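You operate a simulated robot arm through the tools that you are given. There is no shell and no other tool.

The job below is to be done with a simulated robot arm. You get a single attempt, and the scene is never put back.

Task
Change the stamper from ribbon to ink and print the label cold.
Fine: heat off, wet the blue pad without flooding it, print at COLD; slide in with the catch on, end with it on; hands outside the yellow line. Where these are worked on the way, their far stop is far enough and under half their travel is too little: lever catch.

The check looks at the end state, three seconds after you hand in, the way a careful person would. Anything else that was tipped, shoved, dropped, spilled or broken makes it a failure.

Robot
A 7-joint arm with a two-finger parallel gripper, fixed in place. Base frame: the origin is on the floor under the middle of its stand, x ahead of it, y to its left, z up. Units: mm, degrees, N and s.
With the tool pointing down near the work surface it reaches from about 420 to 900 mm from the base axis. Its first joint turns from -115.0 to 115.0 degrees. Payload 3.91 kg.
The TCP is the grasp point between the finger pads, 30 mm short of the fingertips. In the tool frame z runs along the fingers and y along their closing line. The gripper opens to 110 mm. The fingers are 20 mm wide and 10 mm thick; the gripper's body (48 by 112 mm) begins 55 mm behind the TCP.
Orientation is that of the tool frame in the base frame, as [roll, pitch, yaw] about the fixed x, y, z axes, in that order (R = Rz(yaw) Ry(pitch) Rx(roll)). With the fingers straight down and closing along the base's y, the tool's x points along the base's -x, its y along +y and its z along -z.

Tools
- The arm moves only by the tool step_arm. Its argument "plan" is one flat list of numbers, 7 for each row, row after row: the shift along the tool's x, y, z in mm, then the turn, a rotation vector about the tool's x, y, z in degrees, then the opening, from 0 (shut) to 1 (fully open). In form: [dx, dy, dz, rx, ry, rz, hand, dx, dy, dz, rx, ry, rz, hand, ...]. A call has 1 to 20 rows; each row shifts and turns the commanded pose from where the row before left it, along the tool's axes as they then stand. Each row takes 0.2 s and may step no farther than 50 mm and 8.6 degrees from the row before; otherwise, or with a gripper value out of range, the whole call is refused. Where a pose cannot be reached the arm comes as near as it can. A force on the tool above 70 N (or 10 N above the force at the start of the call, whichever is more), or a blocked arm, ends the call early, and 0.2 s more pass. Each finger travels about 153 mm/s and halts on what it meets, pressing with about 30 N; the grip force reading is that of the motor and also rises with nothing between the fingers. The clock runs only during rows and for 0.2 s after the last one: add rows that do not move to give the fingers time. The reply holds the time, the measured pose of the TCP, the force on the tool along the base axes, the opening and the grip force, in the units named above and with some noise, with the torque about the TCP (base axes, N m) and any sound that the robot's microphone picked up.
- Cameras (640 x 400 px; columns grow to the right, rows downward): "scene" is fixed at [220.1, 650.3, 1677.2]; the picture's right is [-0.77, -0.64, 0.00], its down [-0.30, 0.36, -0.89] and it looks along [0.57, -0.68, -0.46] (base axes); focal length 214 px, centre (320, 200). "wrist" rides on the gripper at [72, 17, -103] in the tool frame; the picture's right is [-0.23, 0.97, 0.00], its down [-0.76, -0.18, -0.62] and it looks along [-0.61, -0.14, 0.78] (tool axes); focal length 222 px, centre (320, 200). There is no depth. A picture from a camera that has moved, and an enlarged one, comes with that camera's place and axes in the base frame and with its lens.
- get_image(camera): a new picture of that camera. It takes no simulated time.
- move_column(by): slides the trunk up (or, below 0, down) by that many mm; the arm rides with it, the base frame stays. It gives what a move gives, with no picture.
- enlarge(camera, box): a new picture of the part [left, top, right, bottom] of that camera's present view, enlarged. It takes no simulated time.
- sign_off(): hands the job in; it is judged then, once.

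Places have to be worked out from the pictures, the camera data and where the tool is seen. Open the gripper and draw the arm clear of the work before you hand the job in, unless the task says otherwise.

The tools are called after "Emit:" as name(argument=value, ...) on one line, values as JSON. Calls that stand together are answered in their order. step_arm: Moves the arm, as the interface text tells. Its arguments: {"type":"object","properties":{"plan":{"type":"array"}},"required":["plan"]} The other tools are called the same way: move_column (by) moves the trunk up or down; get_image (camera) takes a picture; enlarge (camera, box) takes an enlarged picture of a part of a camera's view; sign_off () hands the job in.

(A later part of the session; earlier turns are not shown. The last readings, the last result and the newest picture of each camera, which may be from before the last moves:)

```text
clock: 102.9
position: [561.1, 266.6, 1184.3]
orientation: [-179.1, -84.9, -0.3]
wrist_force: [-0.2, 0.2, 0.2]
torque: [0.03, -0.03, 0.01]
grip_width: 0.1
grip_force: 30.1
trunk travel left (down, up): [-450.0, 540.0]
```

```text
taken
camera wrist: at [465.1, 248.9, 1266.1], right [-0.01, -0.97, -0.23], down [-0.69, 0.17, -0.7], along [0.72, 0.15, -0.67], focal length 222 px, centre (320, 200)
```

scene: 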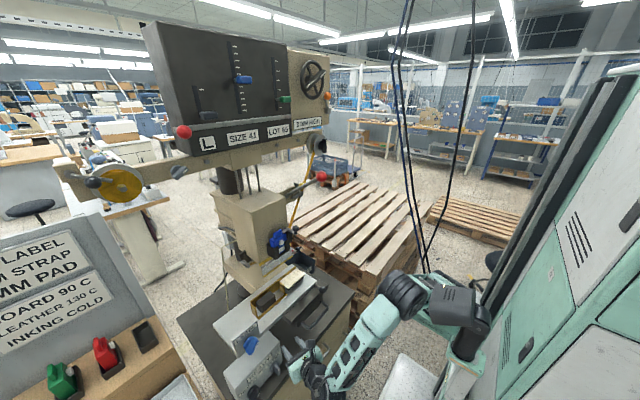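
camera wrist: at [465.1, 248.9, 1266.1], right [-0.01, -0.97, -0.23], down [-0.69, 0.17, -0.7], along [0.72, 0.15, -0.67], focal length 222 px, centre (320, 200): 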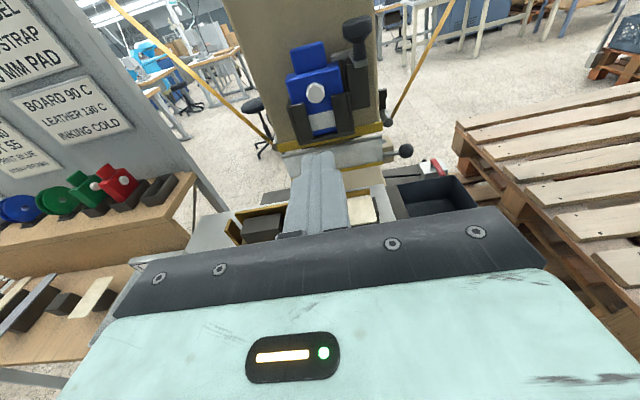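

Level with the button now. I'll zoom to refine the target and record the pad window's present look.

Emit:
enlarge(camera="wrist", box=[270, 20, 390, 150])

```text
3.08 times, centred on (330, 85) of wrist
camera zoom: at [465.1, 248.9, 1266.1], right [-0.01, -0.97, -0.23], down [-0.69, 0.17, -0.7], along [0.72, 0.15, -0.67], focal length 684 px, centre (289, 554)
```

zoom: 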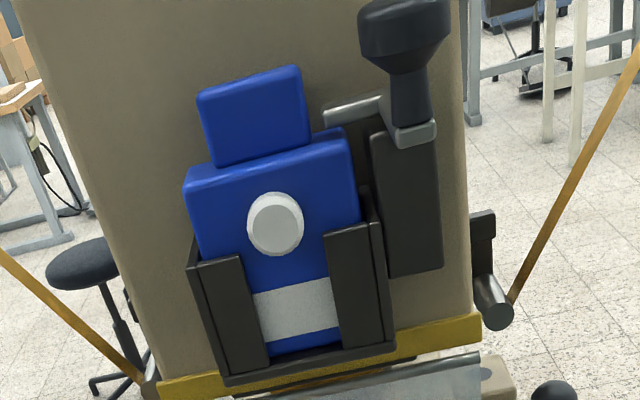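

Refined target: (719, 266, 1185). I'll advance to leave about 12 mm of gap.

Emit:
step_arm(plan=[5, 0, 38, 0, 0, 0, 0, 4, 0, 38, 0, 0, 0, 0, 4, 0, 38, 0, 0, 0, 0, 0, 0, 0, 0, 0, 0, 0])

Emit:
get_image(camera="wrist")

Emit:
enlarge(camera="scene", box=[255, 215, 335, 265])

```text
clock: 103.9
position: [676.1, 270.1, 1188.5]
orientation: [-179.1, -85.0, -0.3]
wrist_force: [0.3, 0.3, 1.5]
torque: [0.0, 0.0, -0.03]
grip_width: 0.0
grip_force: 30.6
trunk travel left (down, up): [-450.0, 540.0]
```

```text
taken
camera wrist: at [580.5, 251.4, 1270.3], right [-0.01, -0.97, -0.23], down [-0.69, 0.17, -0.7], along [0.72, 0.15, -0.67], focal length 222 px, centre (320, 200)
```

wrist: 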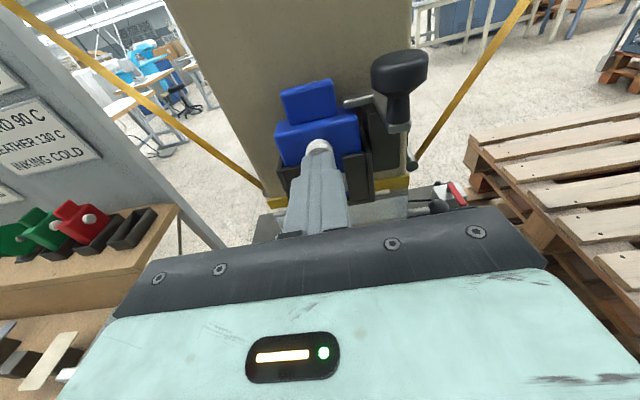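

```text
8.00 times, centred on (295, 240) of scene
camera zoom: at [220.1, 650.3, 1677.2], right [-0.77, -0.64, 0.0], down [-0.3, 0.36, -0.89], along [0.57, -0.68, -0.46], focal length 1716 px, centre (520, -120)
```

zoom: 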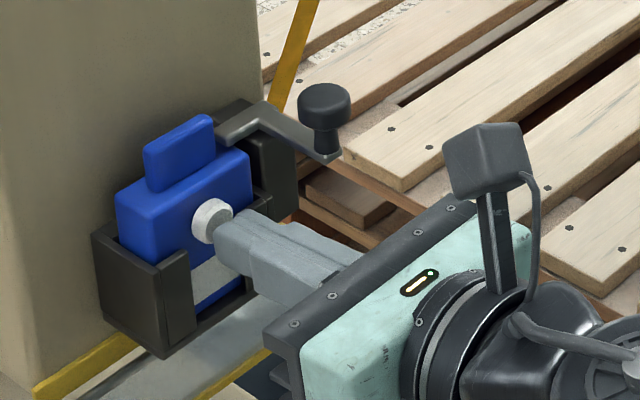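

The fingertip faces the button squarely. I'll creep forward in small steps until contact.

Emit:
step_arm(plan=[3, 2, 4, 0, 0, 0, 0, 0, 0, 4, 0, 0, 0, 0, 0, 0, 3, 0, 0, 0, 0])

Emit:
enlarge(camera="scene", box=[255, 215, 335, 265])

```text
clock: 104.7
position: [687.2, 267.7, 1189.0]
orientation: [-179.2, -84.9, -0.2]
wrist_force: [-3.5, -2.0, 0.0]
torque: [-0.01, -0.04, -0.06]
grip_width: 0.0
grip_force: 29.4
trunk travel left (down, up): [-450.0, 540.0]
```

```text
8.00 times, centred on (295, 240) of scene
camera zoom: at [220.1, 650.3, 1677.2], right [-0.77, -0.64, 0.0], down [-0.3, 0.36, -0.89], along [0.57, -0.68, -0.46], focal length 1716 px, centre (520, -120)
```

zoom: 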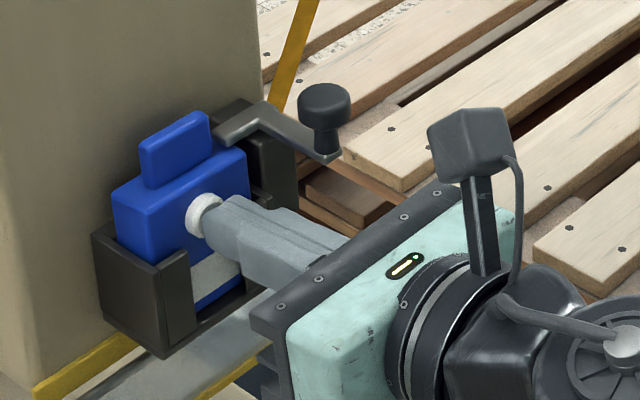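

Light contact (-3.5 N), and the pad itself seems to shift back slightly in its holder. I'll zoom closer before pressing more.

Emit:
enlarge(camera="scene", box=[262, 226, 302, 256])

Emit:
enlarge(camera="wrist", box=[260, 60, 440, 200])

```text
13.33 times, centred on (282, 241) of scene
camera zoom: at [220.1, 650.3, 1677.2], right [-0.77, -0.64, 0.0], down [-0.3, 0.36, -0.89], along [0.57, -0.68, -0.46], focal length 2860 px, centre (827, -347)
```

zoom: 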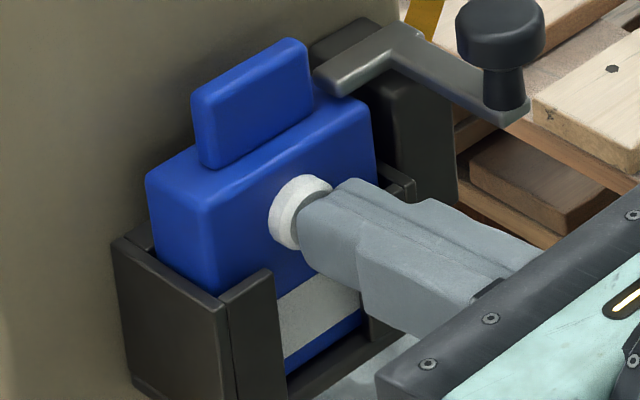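

```text
2.86 times, centred on (350, 130) of wrist
camera zoom: at [591.0, 248.7, 1271.2], right [-0.01, -0.97, -0.23], down [-0.69, 0.17, -0.7], along [0.72, 0.15, -0.67], focal length 635 px, centre (234, 400)
```

zoom: 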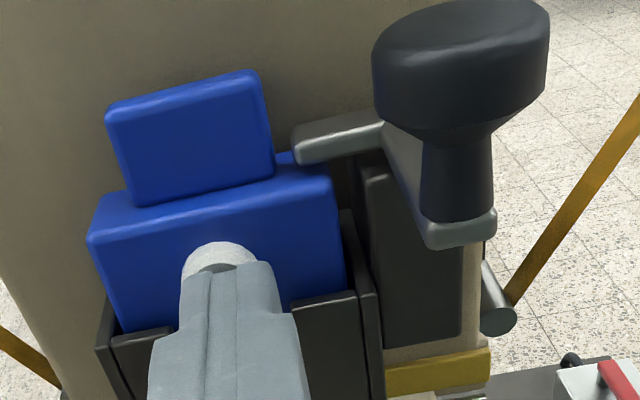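

Only a ~2 mm shift of the pad in its holder. I'll press 3 mm further and watch force and the button.

Emit:
step_arm(plan=[0, 0, 1.5, 0, 0, 0, 0, 0, 0, 1.5, 0, 0, 0, 0])

Emit:
enlarge(camera="scene", box=[262, 226, 302, 256])

```text
clock: 105.3
position: [689.5, 267.5, 1189.6]
orientation: [-178.8, -84.9, -0.5]
wrist_force: [-4.1, -0.5, 0.6]
torque: [0.04, -0.12, -0.01]
grip_width: 0.0
grip_force: 30.3
trunk travel left (down, up): [-450.0, 540.0]
```

```text
13.33 times, centred on (282, 241) of scene
camera zoom: at [220.1, 650.3, 1677.2], right [-0.77, -0.64, 0.0], down [-0.3, 0.36, -0.89], along [0.57, -0.68, -0.46], focal length 2860 px, centre (827, -347)
```

zoom: 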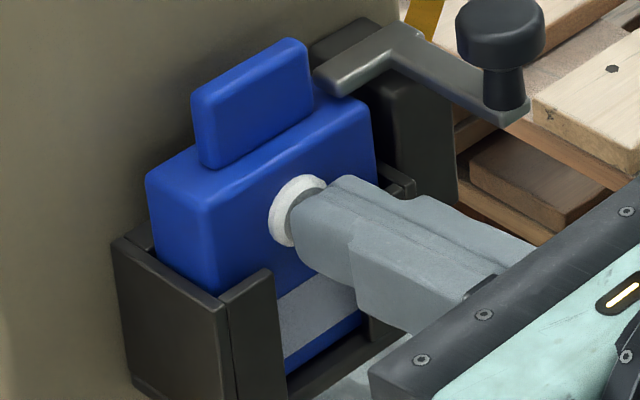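

The button does depress relative to the pad, and the window strip seems to be tinting. I'll back off at once and inspect the window.

Emit:
step_arm(plan=[0, 0, -15, 0, 0, 0, 0, 0, 0, -25, 0, 0, 0, 0, 0, 0, -25, 0, 0, 0, 0])

Emit:
enlarge(camera="scene", box=[262, 226, 302, 256])

Emit:
enlarge(camera="wrist", box=[260, 30, 400, 150])

```text
clock: 106.1
position: [625.4, 266.0, 1195.1]
orientation: [-179.0, -84.9, -0.4]
wrist_force: [-0.5, 0.7, -0.8]
torque: [-0.02, -0.02, -0.03]
grip_width: 0.1
grip_force: 29.6
trunk travel left (down, up): [-450.0, 540.0]
```

```text
13.33 times, centred on (282, 241) of scene
camera zoom: at [220.1, 650.3, 1677.2], right [-0.77, -0.64, 0.0], down [-0.3, 0.36, -0.89], along [0.57, -0.68, -0.46], focal length 2860 px, centre (827, -347)
```

zoom: 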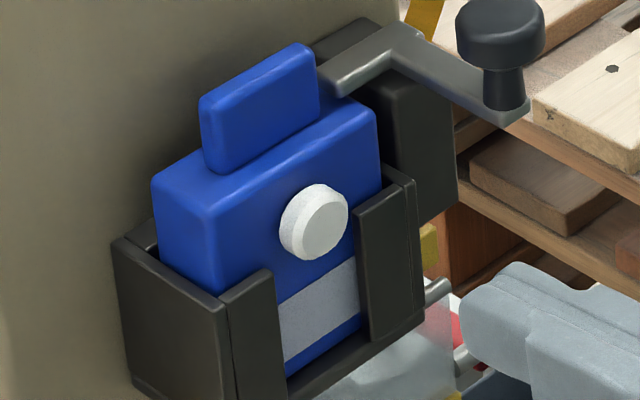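

```text
3.33 times, centred on (330, 90) of wrist
camera zoom: at [528.6, 248.7, 1275.8], right [-0.01, -0.97, -0.23], down [-0.69, 0.17, -0.7], along [0.72, 0.15, -0.67], focal length 740 px, centre (287, 567)
```

zoom: 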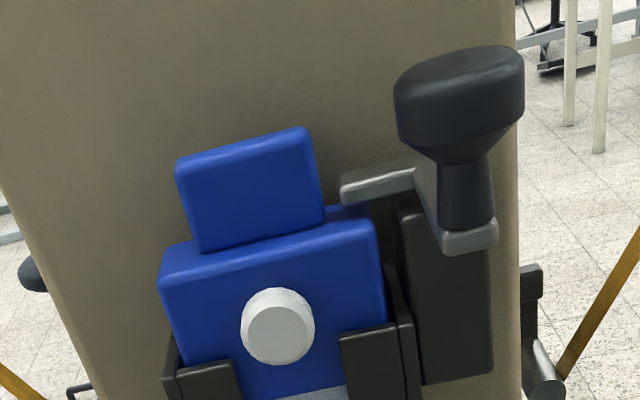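

The window strip turned from off-white to a slight bluish grey, so holding the button feeds ink gradually. I'll press once more, slightly deeper and a bit longer, then re-inspect.

Emit:
step_arm(plan=[0, 0, 25, 0, 0, 0, 0, 0, 0, 25, 0, 0, 0, 0, 0, 0, 11, 0, 0, 0, 0, 0, 0, 5, 0, 0, 0, 0, 0, 0, 0, 0, 0, 0, 0, 0, 0, -20, 0, 0, 0, 0, 0, 0, -20, 0, 0, 0, 0, 0, 0, -26, 0, 0, 0, 0])

Emit:
enlarge(camera="scene", box=[262, 226, 302, 256])

```text
clock: 107.9
position: [626.7, 268.1, 1194.1]
orientation: [-178.9, -84.9, -0.3]
wrist_force: [0.8, -0.3, 0.6]
torque: [0.02, 0.02, 0.0]
grip_width: 0.0
grip_force: 30.3
trunk travel left (down, up): [-450.0, 540.0]
```

```text
13.33 times, centred on (282, 241) of scene
camera zoom: at [220.1, 650.3, 1677.2], right [-0.77, -0.64, 0.0], down [-0.3, 0.36, -0.89], along [0.57, -0.68, -0.46], focal length 2860 px, centre (827, -347)
```

zoom: 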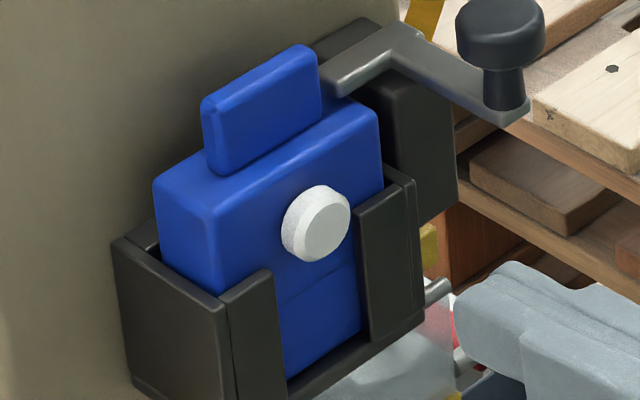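

The window strip is now solid blue: the pad is wet. I'll check closely that it isn't flooded (drips or darkening).

Emit:
enlarge(camera="wrist", box=[270, 60, 400, 170])

Emit:
enlarge(camera="scene", box=[240, 220, 320, 300])

```text
3.64 times, centred on (335, 115) of wrist
camera zoom: at [530.2, 249.1, 1275.5], right [-0.01, -0.97, -0.23], down [-0.69, 0.17, -0.7], along [0.72, 0.15, -0.67], focal length 808 px, centre (266, 509)
```

zoom: 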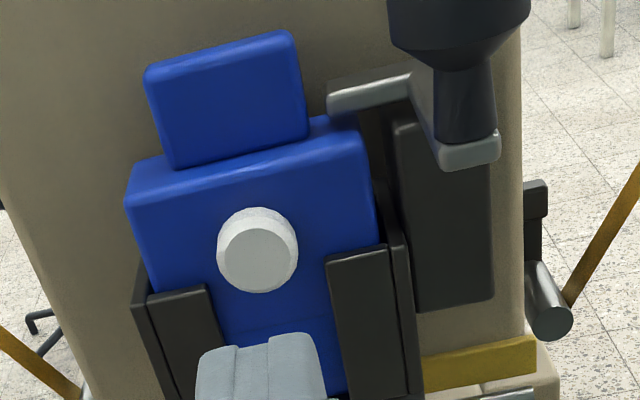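

```text
5.00 times, centred on (280, 260) of scene
camera zoom: at [220.1, 650.3, 1677.2], right [-0.77, -0.64, 0.0], down [-0.3, 0.36, -0.89], along [0.57, -0.68, -0.46], focal length 1072 px, centre (520, -100)
```

zoom: 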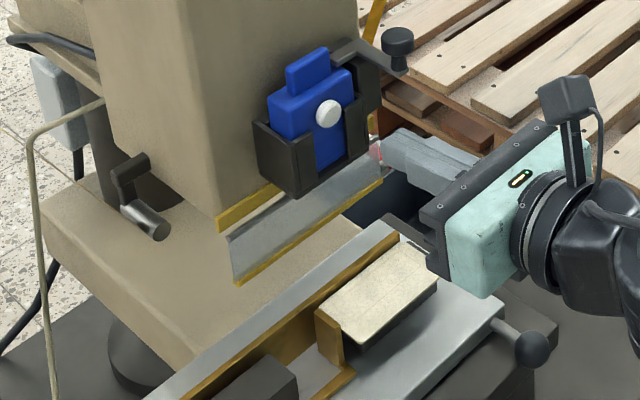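

The pad is wet with no drips. Before moving the slide I want to be sure the catch is on, so I'll raise the trunk 250 mm from here for an upright look at the lever and catch.

Emit:
step_arm(plan=[-2, 0, -22, 0, 0, 0, 0, 0, 0, 0, 0, 0, 0, 0])

Emit:
move_column(by=250)

Emit:
get_image(camera="wrist")

Emit:
enlarge(camera="wrist", box=[380, 40, 560, 180])

```text
clock: 108.5
position: [604.5, 266.5, 1194.2]
orientation: [-179.2, -84.8, -0.3]
wrist_force: [1.2, 0.1, -0.4]
torque: [0.01, -0.01, -0.02]
grip_width: 0.0
grip_force: 30.4
trunk travel left (down, up): [-450.0, 540.0]
```

```text
clock: 111.1
position: [604.1, 265.6, 1443.9]
orientation: [-179.2, -84.9, -0.3]
wrist_force: [-0.8, 0.0, -0.7]
torque: [-0.02, 0.0, 0.02]
grip_width: 0.0
grip_force: 29.5
trunk travel left (down, up): [-700.0, 290.0]
```

```text
taken
camera wrist: at [508.6, 248.0, 1525.9], right [-0.01, -0.97, -0.23], down [-0.69, 0.17, -0.7], along [0.72, 0.15, -0.67], focal length 222 px, centre (320, 200)
```

wrist: 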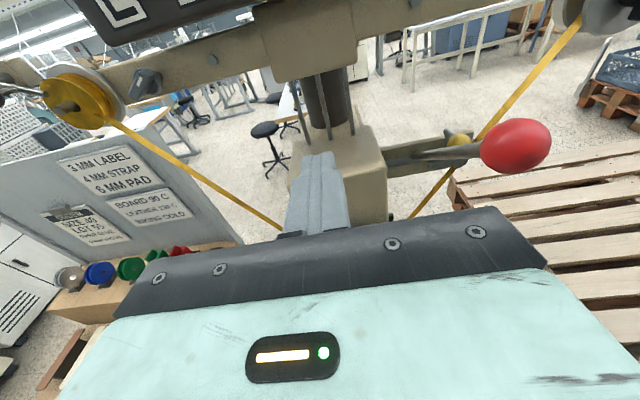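

```text
2.86 times, centred on (470, 110) of wrist
camera zoom: at [508.6, 248.0, 1525.9], right [-0.01, -0.97, -0.23], down [-0.69, 0.17, -0.7], along [0.72, 0.15, -0.67], focal length 635 px, centre (-109, 457)
```

zoom: 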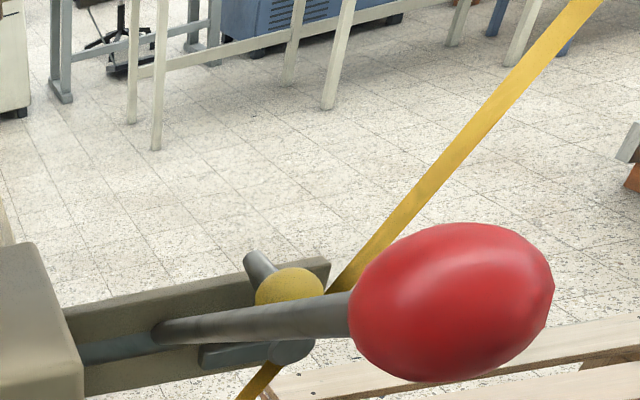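

The lever hides the catch from this side. I'll rise a bit, pitch down to 40° and pass over the ball to the -y side for a top view of the catch.

Emit:
move_column(by=70)

Emit:
step_arm(plan=[0, 0, 0, 0, -8, 0, 0, 0, 0, 0, 0, -8, 0, 0, 0, 0, 0, 0, -8, 0, 0, 0, 0, 0, 0, -8, 0, 0, 0, 0, 0, 0, -8, 0, 0, 0, 0, 0, 0, -5, 0, 0, 0, 42, 0, 0, 0, 0, 0, 0, 42, 0, 0, 0, 0, 0, 0, 42, 0, 0, 0, 0, 0, 0, 42, 0, 0, 0, 0, 0, 0, 42, 0, 0, 0, 0, 0, 0, 0, 0, 0, 0, 0, 0])

Emit:
get_image(camera="wrist")

```text
clock: 112.2
position: [603.4, 266.7, 1514.6]
orientation: [-179.1, -84.9, -0.3]
wrist_force: [0.0, -0.2, 0.3]
torque: [0.02, 0.01, 0.02]
grip_width: 0.0
grip_force: 29.9
trunk travel left (down, up): [-770.0, 220.0]
```

```text
clock: 114.8
position: [605.5, 54.6, 1516.2]
orientation: [-179.9, -40.0, 0.5]
wrist_force: [-0.3, 0.1, -0.9]
torque: [-0.02, -0.02, -0.01]
grip_width: 0.0
grip_force: 29.5
trunk travel left (down, up): [-770.0, 220.0]
```

```text
taken
camera wrist: at [595.7, 38.1, 1640.8], right [-0.16, -0.98, -0.15], down [-0.99, 0.17, -0.01], along [0.03, 0.14, -0.99], focal length 222 px, centre (320, 200)
```

wrist: 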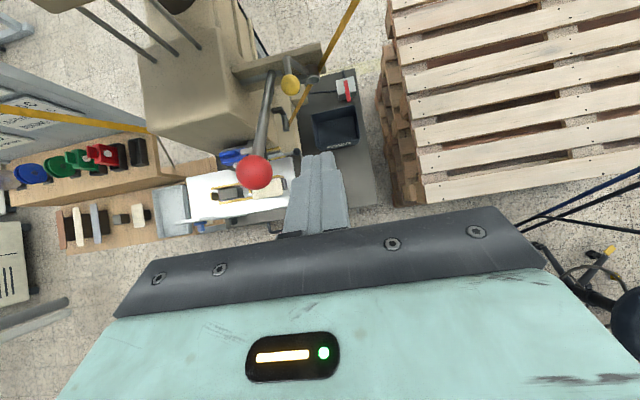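

Good top view. I'll zoom in on the catch and the lever root.

Emit:
enlarge(camera="wrist", box=[230, 40, 340, 140])

Emit:
enlarge(camera="wrist", box=[255, 55, 315, 105])

```text
4.00 times, centred on (285, 90) of wrist
camera zoom: at [595.7, 38.1, 1640.8], right [-0.16, -0.98, -0.15], down [-0.99, 0.17, -0.01], along [0.03, 0.14, -0.99], focal length 888 px, centre (460, 640)
```

zoom: 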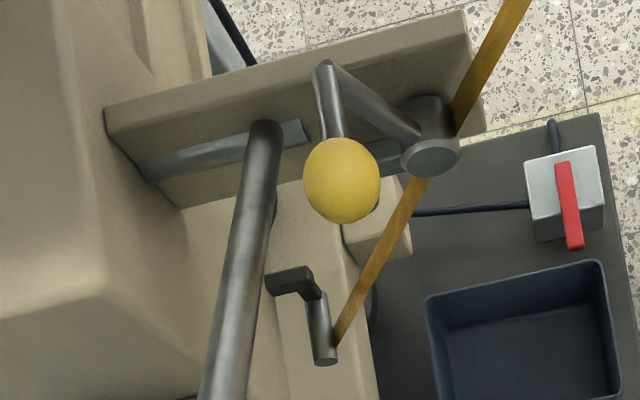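

```text
8.00 times, centred on (285, 80) of wrist
camera zoom: at [595.7, 38.1, 1640.8], right [-0.16, -0.98, -0.15], down [-0.99, 0.17, -0.01], along [0.03, 0.14, -0.99], focal length 1777 px, centre (600, 1160)
```

zoom: 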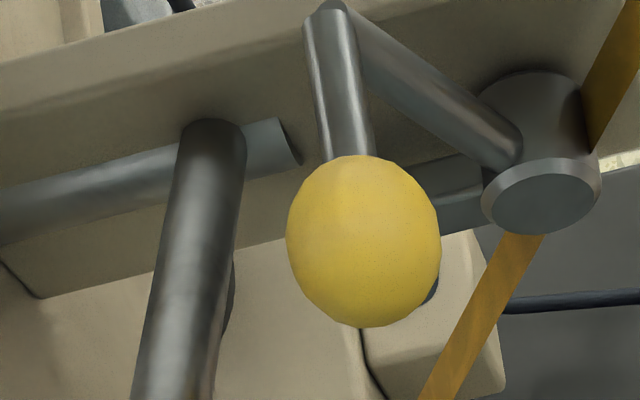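

The pawl points straight at the lever hub, which looks like the engaged state, but I'll verify: a gentle press on the lever ball should meet resistance if the catch is on. Moving above the ball first.

Emit:
step_arm(plan=[0, -40, 0, 0, 0, 0, 0, 0, -40, 0, 0, 0, 0, 0, 9, 0, 7.7, 0, 0, 0, 0, -22.5, 0, 26.8, 0, 0, 0, 0, 0, 0, 0, 0, 0, 0, 0])

Emit:
get_image(camera="wrist")

Emit:
enlarge(camera="scene", box=[280, 120, 400, 200])

```text
clock: 116.0
position: [618.1, 137.1, 1481.2]
orientation: [-179.9, -39.9, 0.5]
wrist_force: [-0.1, -0.3, 0.0]
torque: [0.01, -0.01, 0.02]
grip_width: 0.0
grip_force: 30.0
trunk travel left (down, up): [-770.0, 220.0]
```

```text
taken
camera wrist: at [607.3, 119.8, 1606.5], right [-0.16, -0.98, -0.15], down [-0.99, 0.17, -0.01], along [0.04, 0.14, -0.99], focal length 222 px, centre (320, 200)
```

wrist: 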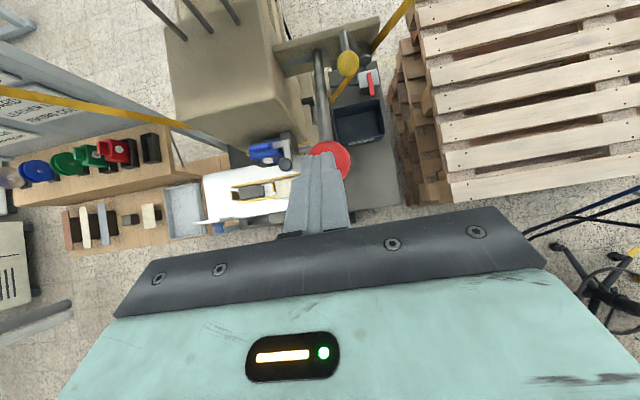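

```text
5.00 times, centred on (340, 160) of scene
camera zoom: at [220.1, 650.3, 1677.2], right [-0.77, -0.64, 0.0], down [-0.3, 0.36, -0.89], along [0.57, -0.68, -0.46], focal length 1072 px, centre (220, 400)
```

zoom: 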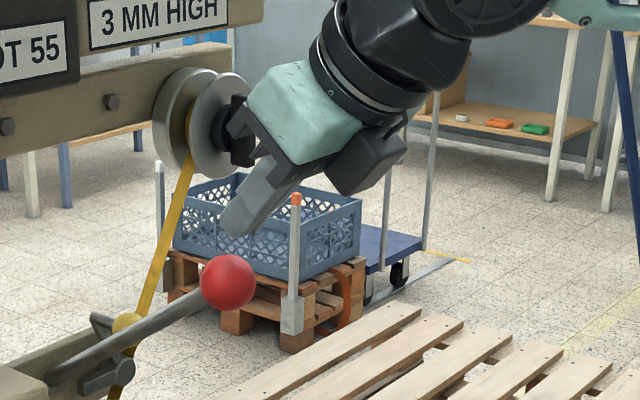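

The fingertip is ~15 mm above the ball. I'll lower in small steps to contact and read the force.

Emit:
step_arm(plan=[6.1, 4, 5.1, 0, 0, 0, 0, -7.7, 0, 9.2, 0, 0, 0, 0, -2, 0, 2.3, 0, 0, 0, 0, 0, 0, 0, 0, 0, 0, 0])

Emit:
step_arm(plan=[-2, 0, 2.3, 0, 0, 0, 0, 0, 0, 0, 0, 0, 0, 0])

Emit:
step_arm(plan=[-2, 0, 2.3, 0, 0, 0, 0, 0, 0, 0, 0, 0, 0, 0])

```text
clock: 117.0
position: [626.1, 132.3, 1464.3]
orientation: [-180.0, -39.9, 0.6]
wrist_force: [0.5, -0.1, 1.9]
torque: [-0.01, -0.03, 0.0]
grip_width: 0.1
grip_force: 30.1
trunk travel left (down, up): [-770.0, 220.0]
```

```text
clock: 117.6
position: [623.7, 131.1, 1462.9]
orientation: [-179.7, -40.0, 0.5]
wrist_force: [-8.8, -2.8, 10.6]
torque: [-0.09, 0.13, -0.02]
grip_width: 0.0
grip_force: 29.9
trunk travel left (down, up): [-770.0, 220.0]
```

```text
clock: 118.2
position: [625.5, 133.9, 1458.7]
orientation: [-179.8, -40.1, 0.5]
wrist_force: [-6.6, 0.8, 11.9]
torque: [0.05, 0.05, 0.11]
grip_width: 0.0
grip_force: 29.5
trunk travel left (down, up): [-770.0, 220.0]
```

Force stays near 14 N as I descend; I'll check in the scene view whether the ball actually moved.

Emit:
enlarge(camera="scene", box=[280, 120, 400, 200])

Emit:
step_arm(plan=[-2, 0, 2.3, 0, 0, 0, 0, 0, 0, 0, 0, 0, 0, 0])

Emit:
enlarge(camera="scene", box=[280, 120, 400, 200])

```text
5.00 times, centred on (340, 160) of scene
camera zoom: at [220.1, 650.3, 1677.2], right [-0.77, -0.64, 0.0], down [-0.3, 0.36, -0.89], along [0.57, -0.68, -0.46], focal length 1072 px, centre (220, 400)
```

zoom: 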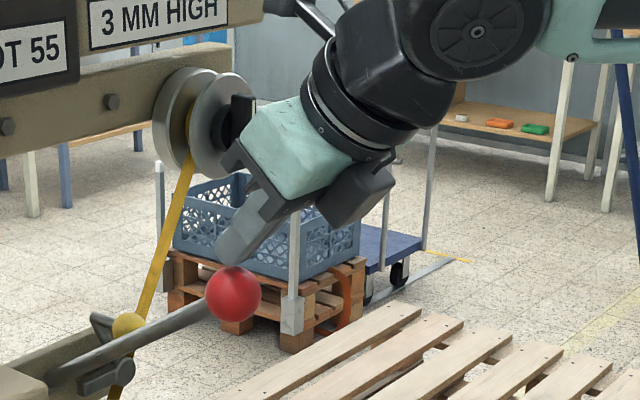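

```text
clock: 118.8
position: [624.7, 133.8, 1459.6]
orientation: [-179.7, -40.3, 0.5]
wrist_force: [4.2, 6.2, 28.0]
torque: [0.16, -0.47, 0.02]
grip_width: 0.0
grip_force: 30.0
trunk travel left (down, up): [-770.0, 220.0]
```

```text
5.00 times, centred on (340, 160) of scene
camera zoom: at [220.1, 650.3, 1677.2], right [-0.77, -0.64, 0.0], down [-0.3, 0.36, -0.89], along [0.57, -0.68, -0.46], focal length 1072 px, centre (220, 400)
```

zoom: 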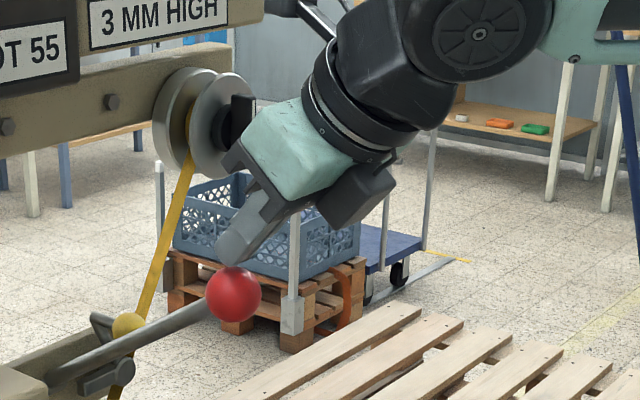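

The ball moved only ~7 mm and then stopped hard (28 N, no more travel), so the catch is on and holding. I'll lift off the ball.

Emit:
step_arm(plan=[12.9, 0, -15.3, 0, 0, 0, 0, 19.3, 0, -23, 0, 0, 0, 0, 19.3, 0, -23, 0, 0, 0, 0, 0, 0, 0, 0, 0, 0, 0])

Emit:
enlarge(camera="scene", box=[280, 120, 400, 200])

```text
clock: 119.8
position: [626.6, 132.8, 1535.6]
orientation: [-179.9, -39.8, 0.5]
wrist_force: [-0.4, -0.5, 1.3]
torque: [0.02, -0.02, 0.03]
grip_width: 0.1
grip_force: 30.1
trunk travel left (down, up): [-770.0, 220.0]
```

```text
5.00 times, centred on (340, 160) of scene
camera zoom: at [220.1, 650.3, 1677.2], right [-0.77, -0.64, 0.0], down [-0.3, 0.36, -0.89], along [0.57, -0.68, -0.46], focal length 1072 px, centre (220, 400)
```

zoom: 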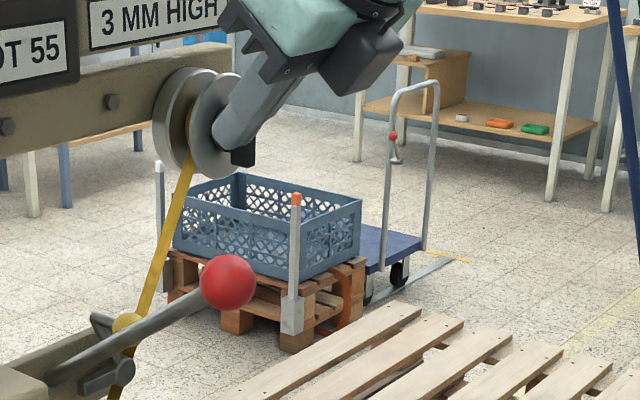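

The lever sprang back up: spring-loaded and caught. Now to the slide: I'll move to (490, 275) at this height, then lower the trunk to handle level in two stages.

Emit:
step_arm(plan=[-26, -35.5, -21.9, 0, 0, 0, 0, -26, -35.5, -21.9, 0, 0, 0, 0, -26, -35.5, -21.9, 0, 0, 0, 0, -26, -35.5, -21.9, 0, 0, 0, 0, 0, 0, 0, 0, 0, 0, 0])

Emit:
move_column(by=-400)

Emit:
get_image(camera="wrist")

```text
clock: 121.0
position: [488.5, 271.8, 1537.0]
orientation: [-180.0, -39.9, 0.5]
wrist_force: [-0.4, 0.5, 1.3]
torque: [-0.01, 0.02, -0.01]
grip_width: 0.3
grip_force: 29.9
trunk travel left (down, up): [-770.0, 220.0]
```

```text
clock: 124.8
position: [487.9, 270.8, 1137.0]
orientation: [-179.9, -39.8, 0.5]
wrist_force: [0.1, 0.1, 0.0]
torque: [0.01, 0.0, 0.0]
grip_width: 0.0
grip_force: 29.5
trunk travel left (down, up): [-370.0, 620.0]
```

```text
taken
camera wrist: at [478.4, 253.7, 1262.7], right [-0.16, -0.98, -0.15], down [-0.99, 0.17, -0.01], along [0.03, 0.14, -0.99], focal length 222 px, centre (320, 200)
```

wrist: 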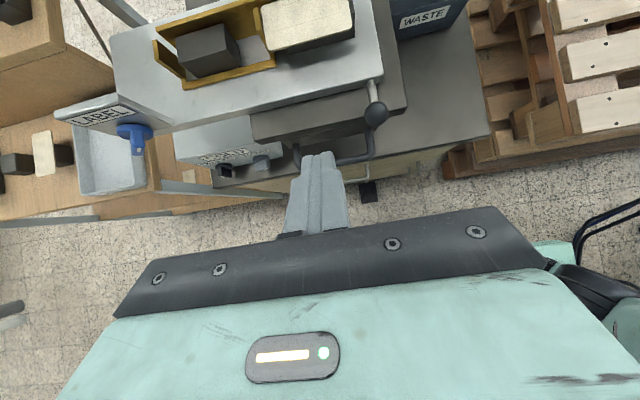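

I'll zoom in on the handle and slide from this top view.

Emit:
enlarge(camera="wrist", box=[230, 80, 410, 200])

Emit:
enlarge(camera="scene", box=[180, 260, 380, 400])

```text
3.33 times, centred on (320, 140) of wrist
camera zoom: at [478.4, 253.7, 1262.7], right [-0.16, -0.98, -0.15], down [-0.99, 0.17, -0.01], along [0.03, 0.14, -0.99], focal length 740 px, centre (320, 400)
```

zoom: 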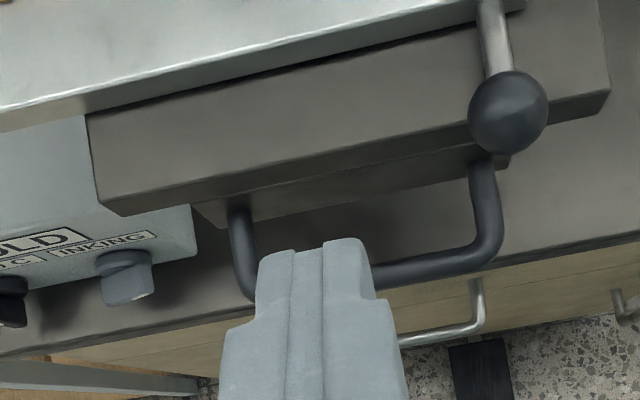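

```text
2.86 times, centred on (280, 330) of scene
camera zoom: at [220.1, 650.3, 1677.2], right [-0.77, -0.64, 0.0], down [-0.3, 0.36, -0.89], along [0.57, -0.68, -0.46], focal length 613 px, centre (434, -171)
```

zoom: 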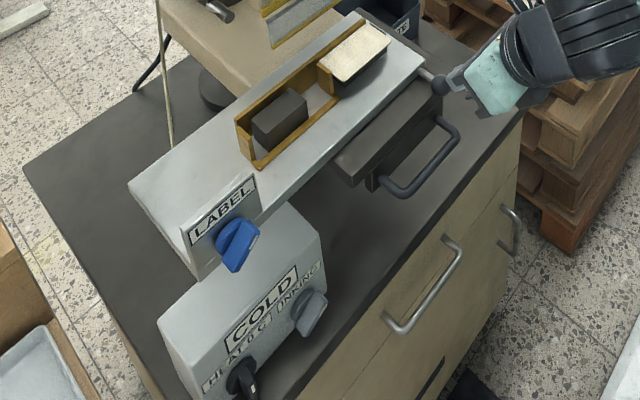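

The U-handle's crossbar is at about x≈550, y 215–335, z≈880. I'll lower the trunk 247 mm and pitch to 70°, just in front of the bar.

Emit:
move_column(by=-247)

Emit:
step_arm(plan=[0, 0, 0, 0, 7.5, 0, 0, 0, 0, 0, 0, 7.5, 0, 0, 0, 0, 0, 0, 7.5, 0, 0, 0, 0, 0, 0, 7.5, 0, 0, 0, 0, 0, 0, 0, 0, 0])

Emit:
get_image(camera="wrist")

Emit:
enlarge(camera="scene", box=[220, 260, 380, 370])

```text
clock: 127.3
position: [488.4, 271.2, 890.1]
orientation: [-179.9, -39.8, 0.5]
wrist_force: [-0.2, -0.1, -0.1]
torque: [0.0, 0.01, 0.03]
grip_width: 0.2
grip_force: 30.3
trunk travel left (down, up): [-123.0, 867.0]
```

```text
clock: 128.6
position: [488.0, 270.5, 889.5]
orientation: [-179.8, -70.0, 0.5]
wrist_force: [-0.3, 0.0, -0.1]
torque: [-0.01, 0.0, 0.0]
grip_width: 0.0
grip_force: 29.9
trunk travel left (down, up): [-123.0, 867.0]
```

```text
taken
camera wrist: at [416.7, 253.2, 993.6], right [-0.07, -0.97, -0.21], down [-0.85, 0.17, -0.5], along [0.53, 0.15, -0.84], focal length 222 px, centre (320, 200)
```

wrist: 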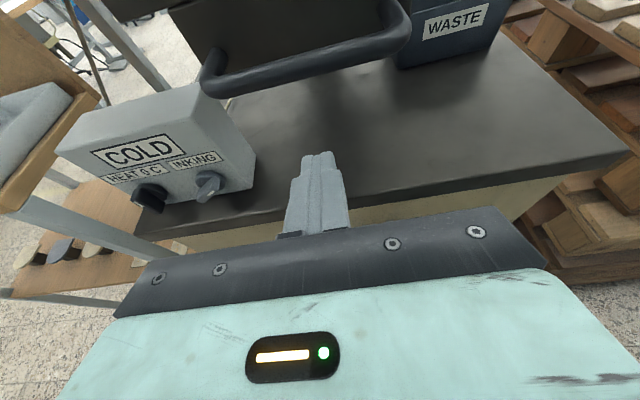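

```text
3.64 times, centred on (300, 315) of scene
camera zoom: at [220.1, 650.3, 1677.2], right [-0.77, -0.64, 0.0], down [-0.3, 0.36, -0.89], along [0.57, -0.68, -0.46], focal length 780 px, centre (393, -218)
```

zoom: 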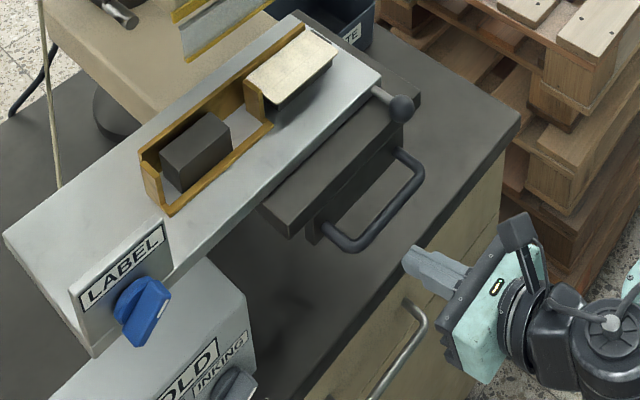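

Triangulating from both views puts the crossbar at about (547, 270, 922), higher than I thought. I'll raise the trunk by 42 mm and look again.

Emit:
move_column(by=42)

Emit:
get_image(camera="wrist")

Emit:
enlarge(camera="scene", box=[250, 280, 350, 350])

```text
clock: 129.4
position: [487.8, 271.4, 931.7]
orientation: [-179.9, -69.9, 0.5]
wrist_force: [-0.2, -0.4, -0.6]
torque: [-0.01, 0.01, -0.01]
grip_width: 0.2
grip_force: 30.0
trunk travel left (down, up): [-165.0, 825.0]
```

```text
taken
camera wrist: at [416.9, 253.2, 1035.7], right [-0.07, -0.97, -0.21], down [-0.85, 0.17, -0.5], along [0.52, 0.15, -0.84], focal length 222 px, centre (320, 200)
```

wrist: 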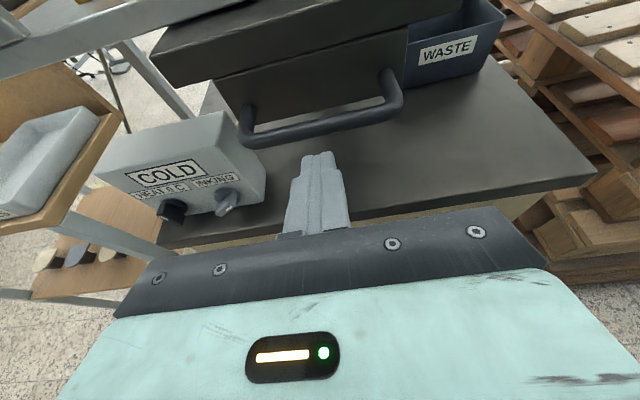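

```text
5.71 times, centred on (300, 315) of scene
camera zoom: at [220.1, 650.3, 1677.2], right [-0.77, -0.64, 0.0], down [-0.3, 0.36, -0.89], along [0.57, -0.68, -0.46], focal length 1226 px, centre (434, -457)
```

zoom: 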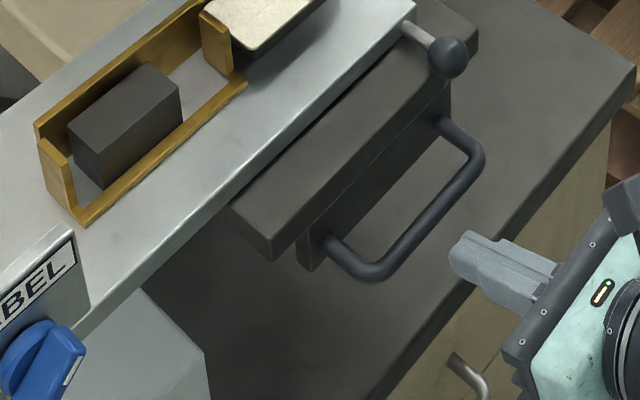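

The crossbar is at z≈928. I'll rise 6 mm, then advance to touch it.

Emit:
step_arm(plan=[5.6, 0, -2, 0, 0, 0, 0, 5, 0, 13.5, 0, 0, 0, 0, 2.5, 0, 6.8, 0, 0, 0, 0, 0, 0, 0, 0, 0, 0, 0])

Emit:
enlarge(camera="wrist", box=[220, 60, 420, 200])

```text
clock: 130.4
position: [510.7, 272.0, 939.1]
orientation: [-179.7, -69.9, 0.4]
wrist_force: [-1.0, 1.1, 1.8]
torque: [0.01, -0.05, 0.07]
grip_width: 0.0
grip_force: 30.3
trunk travel left (down, up): [-165.0, 825.0]
```

```text
2.86 times, centred on (320, 130) of wrist
camera zoom: at [439.3, 253.2, 1042.2], right [-0.07, -0.97, -0.22], down [-0.85, 0.17, -0.5], along [0.52, 0.15, -0.84], focal length 635 px, centre (320, 400)
```

zoom: 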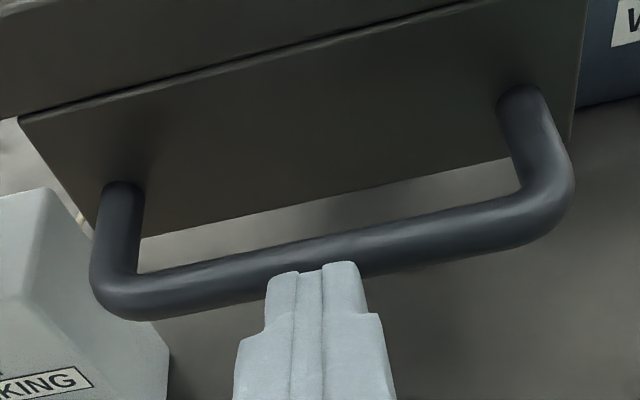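

Contact is made at the crossbar. I'll push the slide 60 mm inward and check.

Emit:
step_arm(plan=[5.1, 0, 14.1, 0, 0, 0, 0, 5.1, 0, 14.1, 0, 0, 0, 0, 5.1, 0, 14.1, 0, 0, 0, 0, 5.1, 0, 14.1, 0, 0, 0, 0])

Emit:
get_image(camera="wrist")

Emit:
enlarge(camera="scene", box=[180, 220, 380, 360])

```text
clock: 131.4
position: [570.4, 270.7, 936.2]
orientation: [179.8, -69.9, 0.6]
wrist_force: [0.4, 0.6, 0.5]
torque: [-0.02, 0.02, -0.01]
grip_width: 0.4
grip_force: 30.5
trunk travel left (down, up): [-165.0, 825.0]
```

```text
taken
camera wrist: at [499.9, 253.5, 1040.1], right [-0.07, -0.97, -0.21], down [-0.85, 0.17, -0.5], along [0.52, 0.15, -0.84], focal length 222 px, centre (320, 200)
```

wrist: 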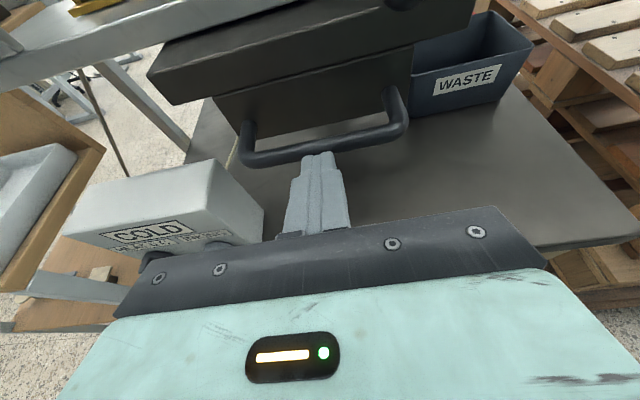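

```text
2.86 times, centred on (280, 290) of scene
camera zoom: at [220.1, 650.3, 1677.2], right [-0.77, -0.64, 0.0], down [-0.3, 0.36, -0.89], along [0.57, -0.68, -0.46], focal length 613 px, centre (434, -57)
```

zoom: 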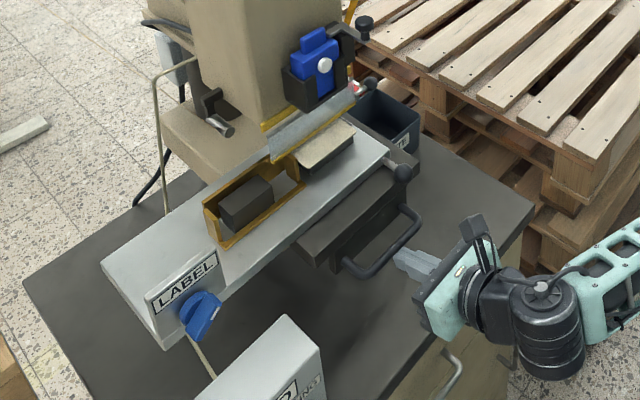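

The slide glides in nicely with almost no force, and the label is about to pass under the guard. I'll continue 30 mm slowly and check the label clears the guard.

Emit:
step_arm(plan=[3.4, 0, 9.4, 0, 0, 0, 0, 3.4, 0, 9.4, 0, 0, 0, 0, 3.4, 0, 9.4, 0, 0, 0, 0])

Emit:
enlarge(camera="scene", box=[220, 230, 320, 310])

```text
clock: 132.2
position: [598.6, 271.9, 937.1]
orientation: [-179.8, -69.8, 0.5]
wrist_force: [-0.6, -0.7, 0.6]
torque: [-0.03, -0.02, -0.03]
grip_width: 0.0
grip_force: 30.2
trunk travel left (down, up): [-165.0, 825.0]
```

```text
5.00 times, centred on (270, 270) of scene
camera zoom: at [220.1, 650.3, 1677.2], right [-0.77, -0.64, 0.0], down [-0.3, 0.36, -0.89], along [0.57, -0.68, -0.46], focal length 1072 px, centre (570, -150)
```

zoom: 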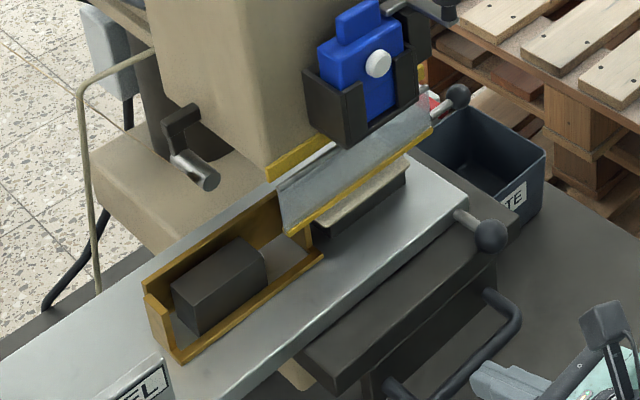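

The label passes under the guard without touching. Continuing 40 mm.

Emit:
step_arm(plan=[3.4, 0, 9.4, 0, 0, 0, 0, 3.4, 0, 9.4, 0, 0, 0, 0, 3.4, 0, 9.4, 0, 0, 0, 0, 3.4, 0, 9.4, 0, 0, 0, 0])

Emit:
enlarge(camera="scene", box=[210, 220, 320, 310])

```text
clock: 133.2
position: [641.8, 270.8, 938.9]
orientation: [-179.9, -69.9, 0.3]
wrist_force: [-0.4, 0.3, 0.4]
torque: [-0.02, 0.03, 0.02]
grip_width: 0.0
grip_force: 30.1
trunk travel left (down, up): [-165.0, 825.0]
```

```text
4.44 times, centred on (265, 265) of scene
camera zoom: at [220.1, 650.3, 1677.2], right [-0.77, -0.64, 0.0], down [-0.3, 0.36, -0.89], along [0.57, -0.68, -0.46], focal length 953 px, centre (564, -89)
```

zoom: 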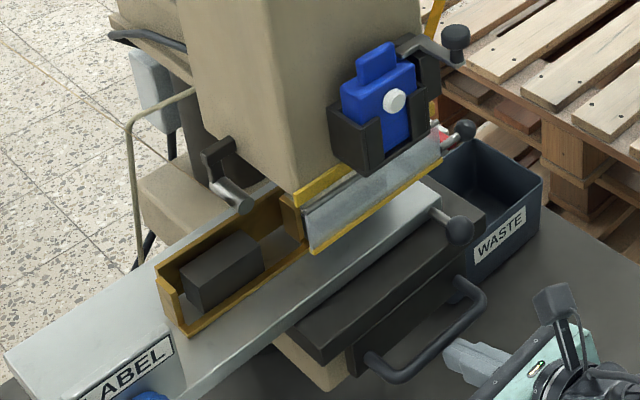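

Still free with the label under the head. I'll continue in smaller steps until the slide meets its stop.

Emit:
step_arm(plan=[2.7, 0, 7.5, 0, 0, 0, 0, 2.7, 0, 7.5, 0, 0, 0, 0, 2.7, 0, 7.5, 0, 0, 0, 0, 2.7, 0, 7.5, 0, 0, 0, 0])

Emit:
enlarge(camera="scene", box=[210, 220, 320, 310])

```text
clock: 133.8
position: [645.7, 275.3, 940.6]
orientation: [-179.0, -69.5, -0.2]
wrist_force: [-30.6, -14.0, -1.2]
torque: [-0.09, 0.24, -0.51]
grip_width: 0.1
grip_force: 29.5
trunk travel left (down, up): [-165.0, 825.0]
stopped in row 3: the force on the tool passed its limit at 88 N (the readings are from after the stop); the commanded pose is now the measured one
```

```text
4.44 times, centred on (265, 265) of scene
camera zoom: at [220.1, 650.3, 1677.2], right [-0.77, -0.64, 0.0], down [-0.3, 0.36, -0.89], along [0.57, -0.68, -0.46], focal length 953 px, centre (564, -89)
```

zoom: 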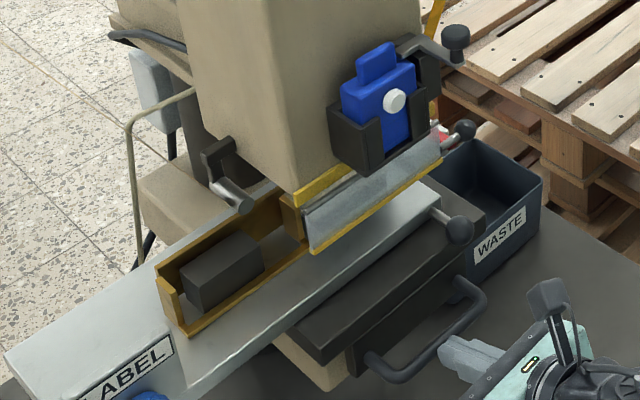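

The slide is at its stop (no further motion, force rise). I'll back the hand straight out and confirm the slide stays in.

Emit:
step_arm(plan=[-10.3, 0, -28.2, 0, 0, 0, 0, -10.3, 0, -28.2, 0, 0, 0, 0, -10.3, 0, -28.2, 0, 0, 0, 0, -10.3, 0, -28.2, 0, 0, 0, 0, -10.3, 0, -28.2, 0, 0, 0, 0, 0, 0, 0, 0, 0, 0, 0])

Emit:
get_image(camera="scene")

Emit:
enlarge(camera="scene", box=[190, 220, 350, 330])

```text
clock: 135.2
position: [497.8, 272.1, 939.4]
orientation: [-179.4, -69.4, 0.2]
wrist_force: [0.2, -0.4, -0.2]
torque: [0.0, 0.01, -0.03]
grip_width: 0.1
grip_force: 29.3
trunk travel left (down, up): [-165.0, 825.0]
```

```text
taken
```

scene: 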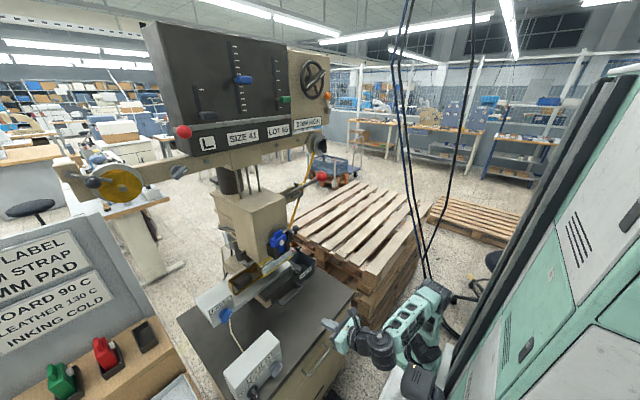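

```text
3.64 times, centred on (270, 275) of scene
camera zoom: at [220.1, 650.3, 1677.2], right [-0.77, -0.64, 0.0], down [-0.3, 0.36, -0.89], along [0.57, -0.68, -0.46], focal length 780 px, centre (502, -73)
```

zoom: 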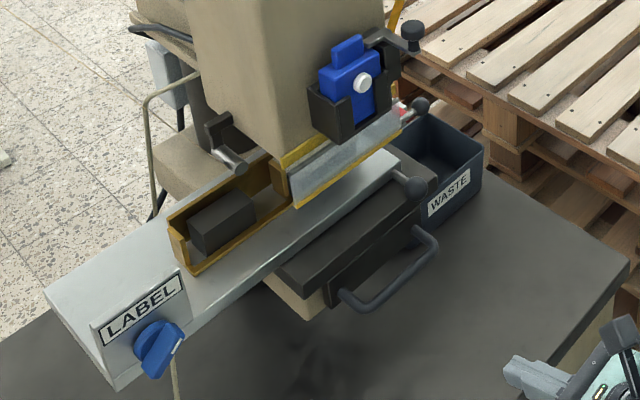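

The slide is home and the pad still shows blue. Now for the catch: its post (x≈790–815, y≈94, z≈1335) can be pushed toward -y by closed fingers coming in above the lever rod at ~32° pitch. First I'll lower a bit and reset the pitch here in free space, then raise the trunk.

Emit:
step_arm(plan=[-28.1, 0, 10.6, 0, 0, 0, 0, -28.1, 0, 10.6, 0, 0, 0, 0, 0, 0, 0, 0, -7.5, 0, 0, 0, 0, 0, 0, -7.5, 0, 0, 0, 0, 0, 0, -7.5, 0, 0, 0, 0, 0, 0, -7.5, 0, 0, 0, 0, 0, 0, -7.4, 0, 0, 0, 0, 0, 0, 0, 0, 0])

Emit:
enlarge(camera="scene", box=[200, 300, 320, 400])

```text
clock: 137.0
position: [498.0, 273.2, 880.6]
orientation: [-179.7, -32.0, 0.6]
wrist_force: [-0.3, 0.1, 0.5]
torque: [0.0, 0.01, 0.04]
grip_width: 0.0
grip_force: 30.4
trunk travel left (down, up): [-165.0, 825.0]
```

```text
4.00 times, centred on (260, 350) of scene
camera zoom: at [220.1, 650.3, 1677.2], right [-0.77, -0.64, 0.0], down [-0.3, 0.36, -0.89], along [0.57, -0.68, -0.46], focal length 858 px, centre (560, -400)
```

zoom: 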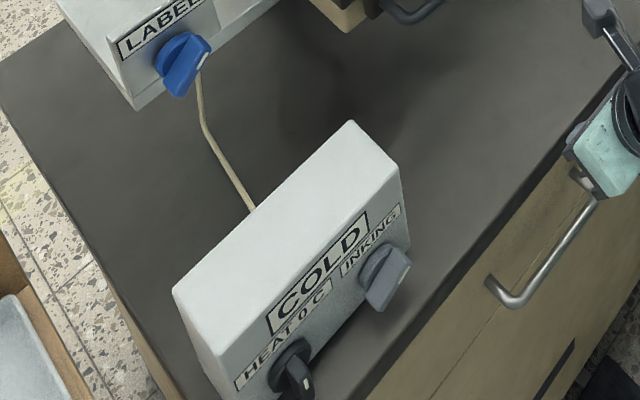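

The box shows COLD / HEAT 0 C / INKING. I'll raise the trunk 640 mm, then move over toward the lever at a safe height.

Emit:
move_column(by=640)

Emit:
step_arm(plan=[25.4, 30, 15.9, 0, 0, 0, 0, 25.4, 30, 15.9, 0, 0, 0, 0, 25.4, 30, 15.9, 0, 0, 0, 0, 25.4, 30, 15.9, 0, 0, 0, 0, 25.4, 30, 15.9, 0, 0, 0, 0, 0, 0, 0, 0, 0, 0, 0])

Emit:
get_image(camera="wrist")

```text
refused: 640 is not a number from -400 to 400
```

```text
clock: 138.4
position: [651.1, 124.8, 878.7]
orientation: [-179.7, -32.2, 0.6]
wrist_force: [-0.1, 0.2, 0.0]
torque: [-0.02, 0.02, 0.0]
grip_width: 0.2
grip_force: 29.9
trunk travel left (down, up): [-165.0, 825.0]
```

```text
taken
camera wrist: at [658.1, 106.5, 1005.0], right [-0.18, -0.98, -0.12], down [-0.98, 0.16, 0.12], along [-0.1, 0.14, -0.98], focal length 222 px, centre (320, 200)
```

wrist: 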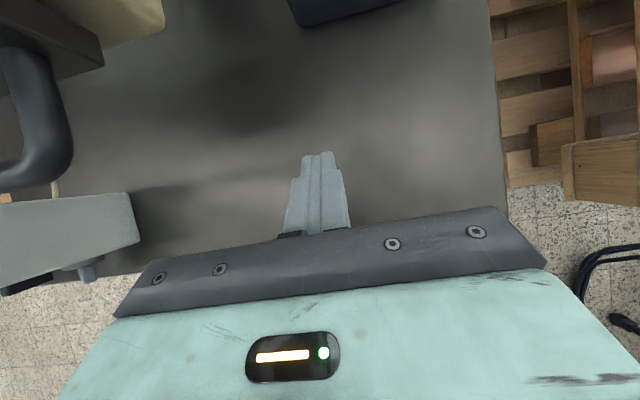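

My mistake: the trunk call was refused (limit 400 per call) and the arm moved at low height; forces are zero and nothing was touched. I'll retreat straight back in -x.

Emit:
step_arm(plan=[-25.4, 0, -15.9, 0, 0, 0, 0, -25.4, 0, -15.9, 0, 0, 0, 0, -25.4, 0, -15.9, 0, 0, 0, 0, -25.4, 0, -15.9, 0, 0, 0, 0, -25.4, 0, -15.9, 0, 0, 0, 0, 0, 0, 0, 0, 0, 0, 0])

Emit:
get_image(camera="scene")

```text
clock: 139.8
position: [500.0, 122.6, 880.8]
orientation: [-179.8, -32.1, 0.5]
wrist_force: [0.3, 0.3, -0.5]
torque: [0.02, -0.03, 0.0]
grip_width: 0.2
grip_force: 30.0
trunk travel left (down, up): [-165.0, 825.0]
```

```text
taken
```

scene: 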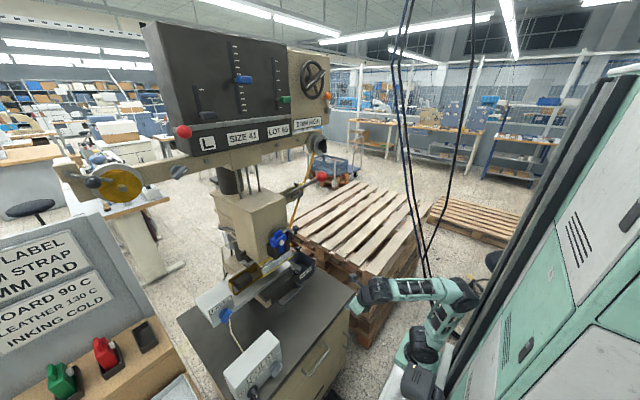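

Everything is undisturbed. Now raise the trunk in two separate moves.

Emit:
move_column(by=380)

```text
clock: 143.5
position: [499.7, 123.6, 1260.9]
orientation: [-179.6, -32.0, 0.6]
wrist_force: [-0.6, 0.0, 0.8]
torque: [-0.01, -0.02, 0.0]
grip_width: 0.0
grip_force: 30.0
trunk travel left (down, up): [-545.0, 445.0]
```

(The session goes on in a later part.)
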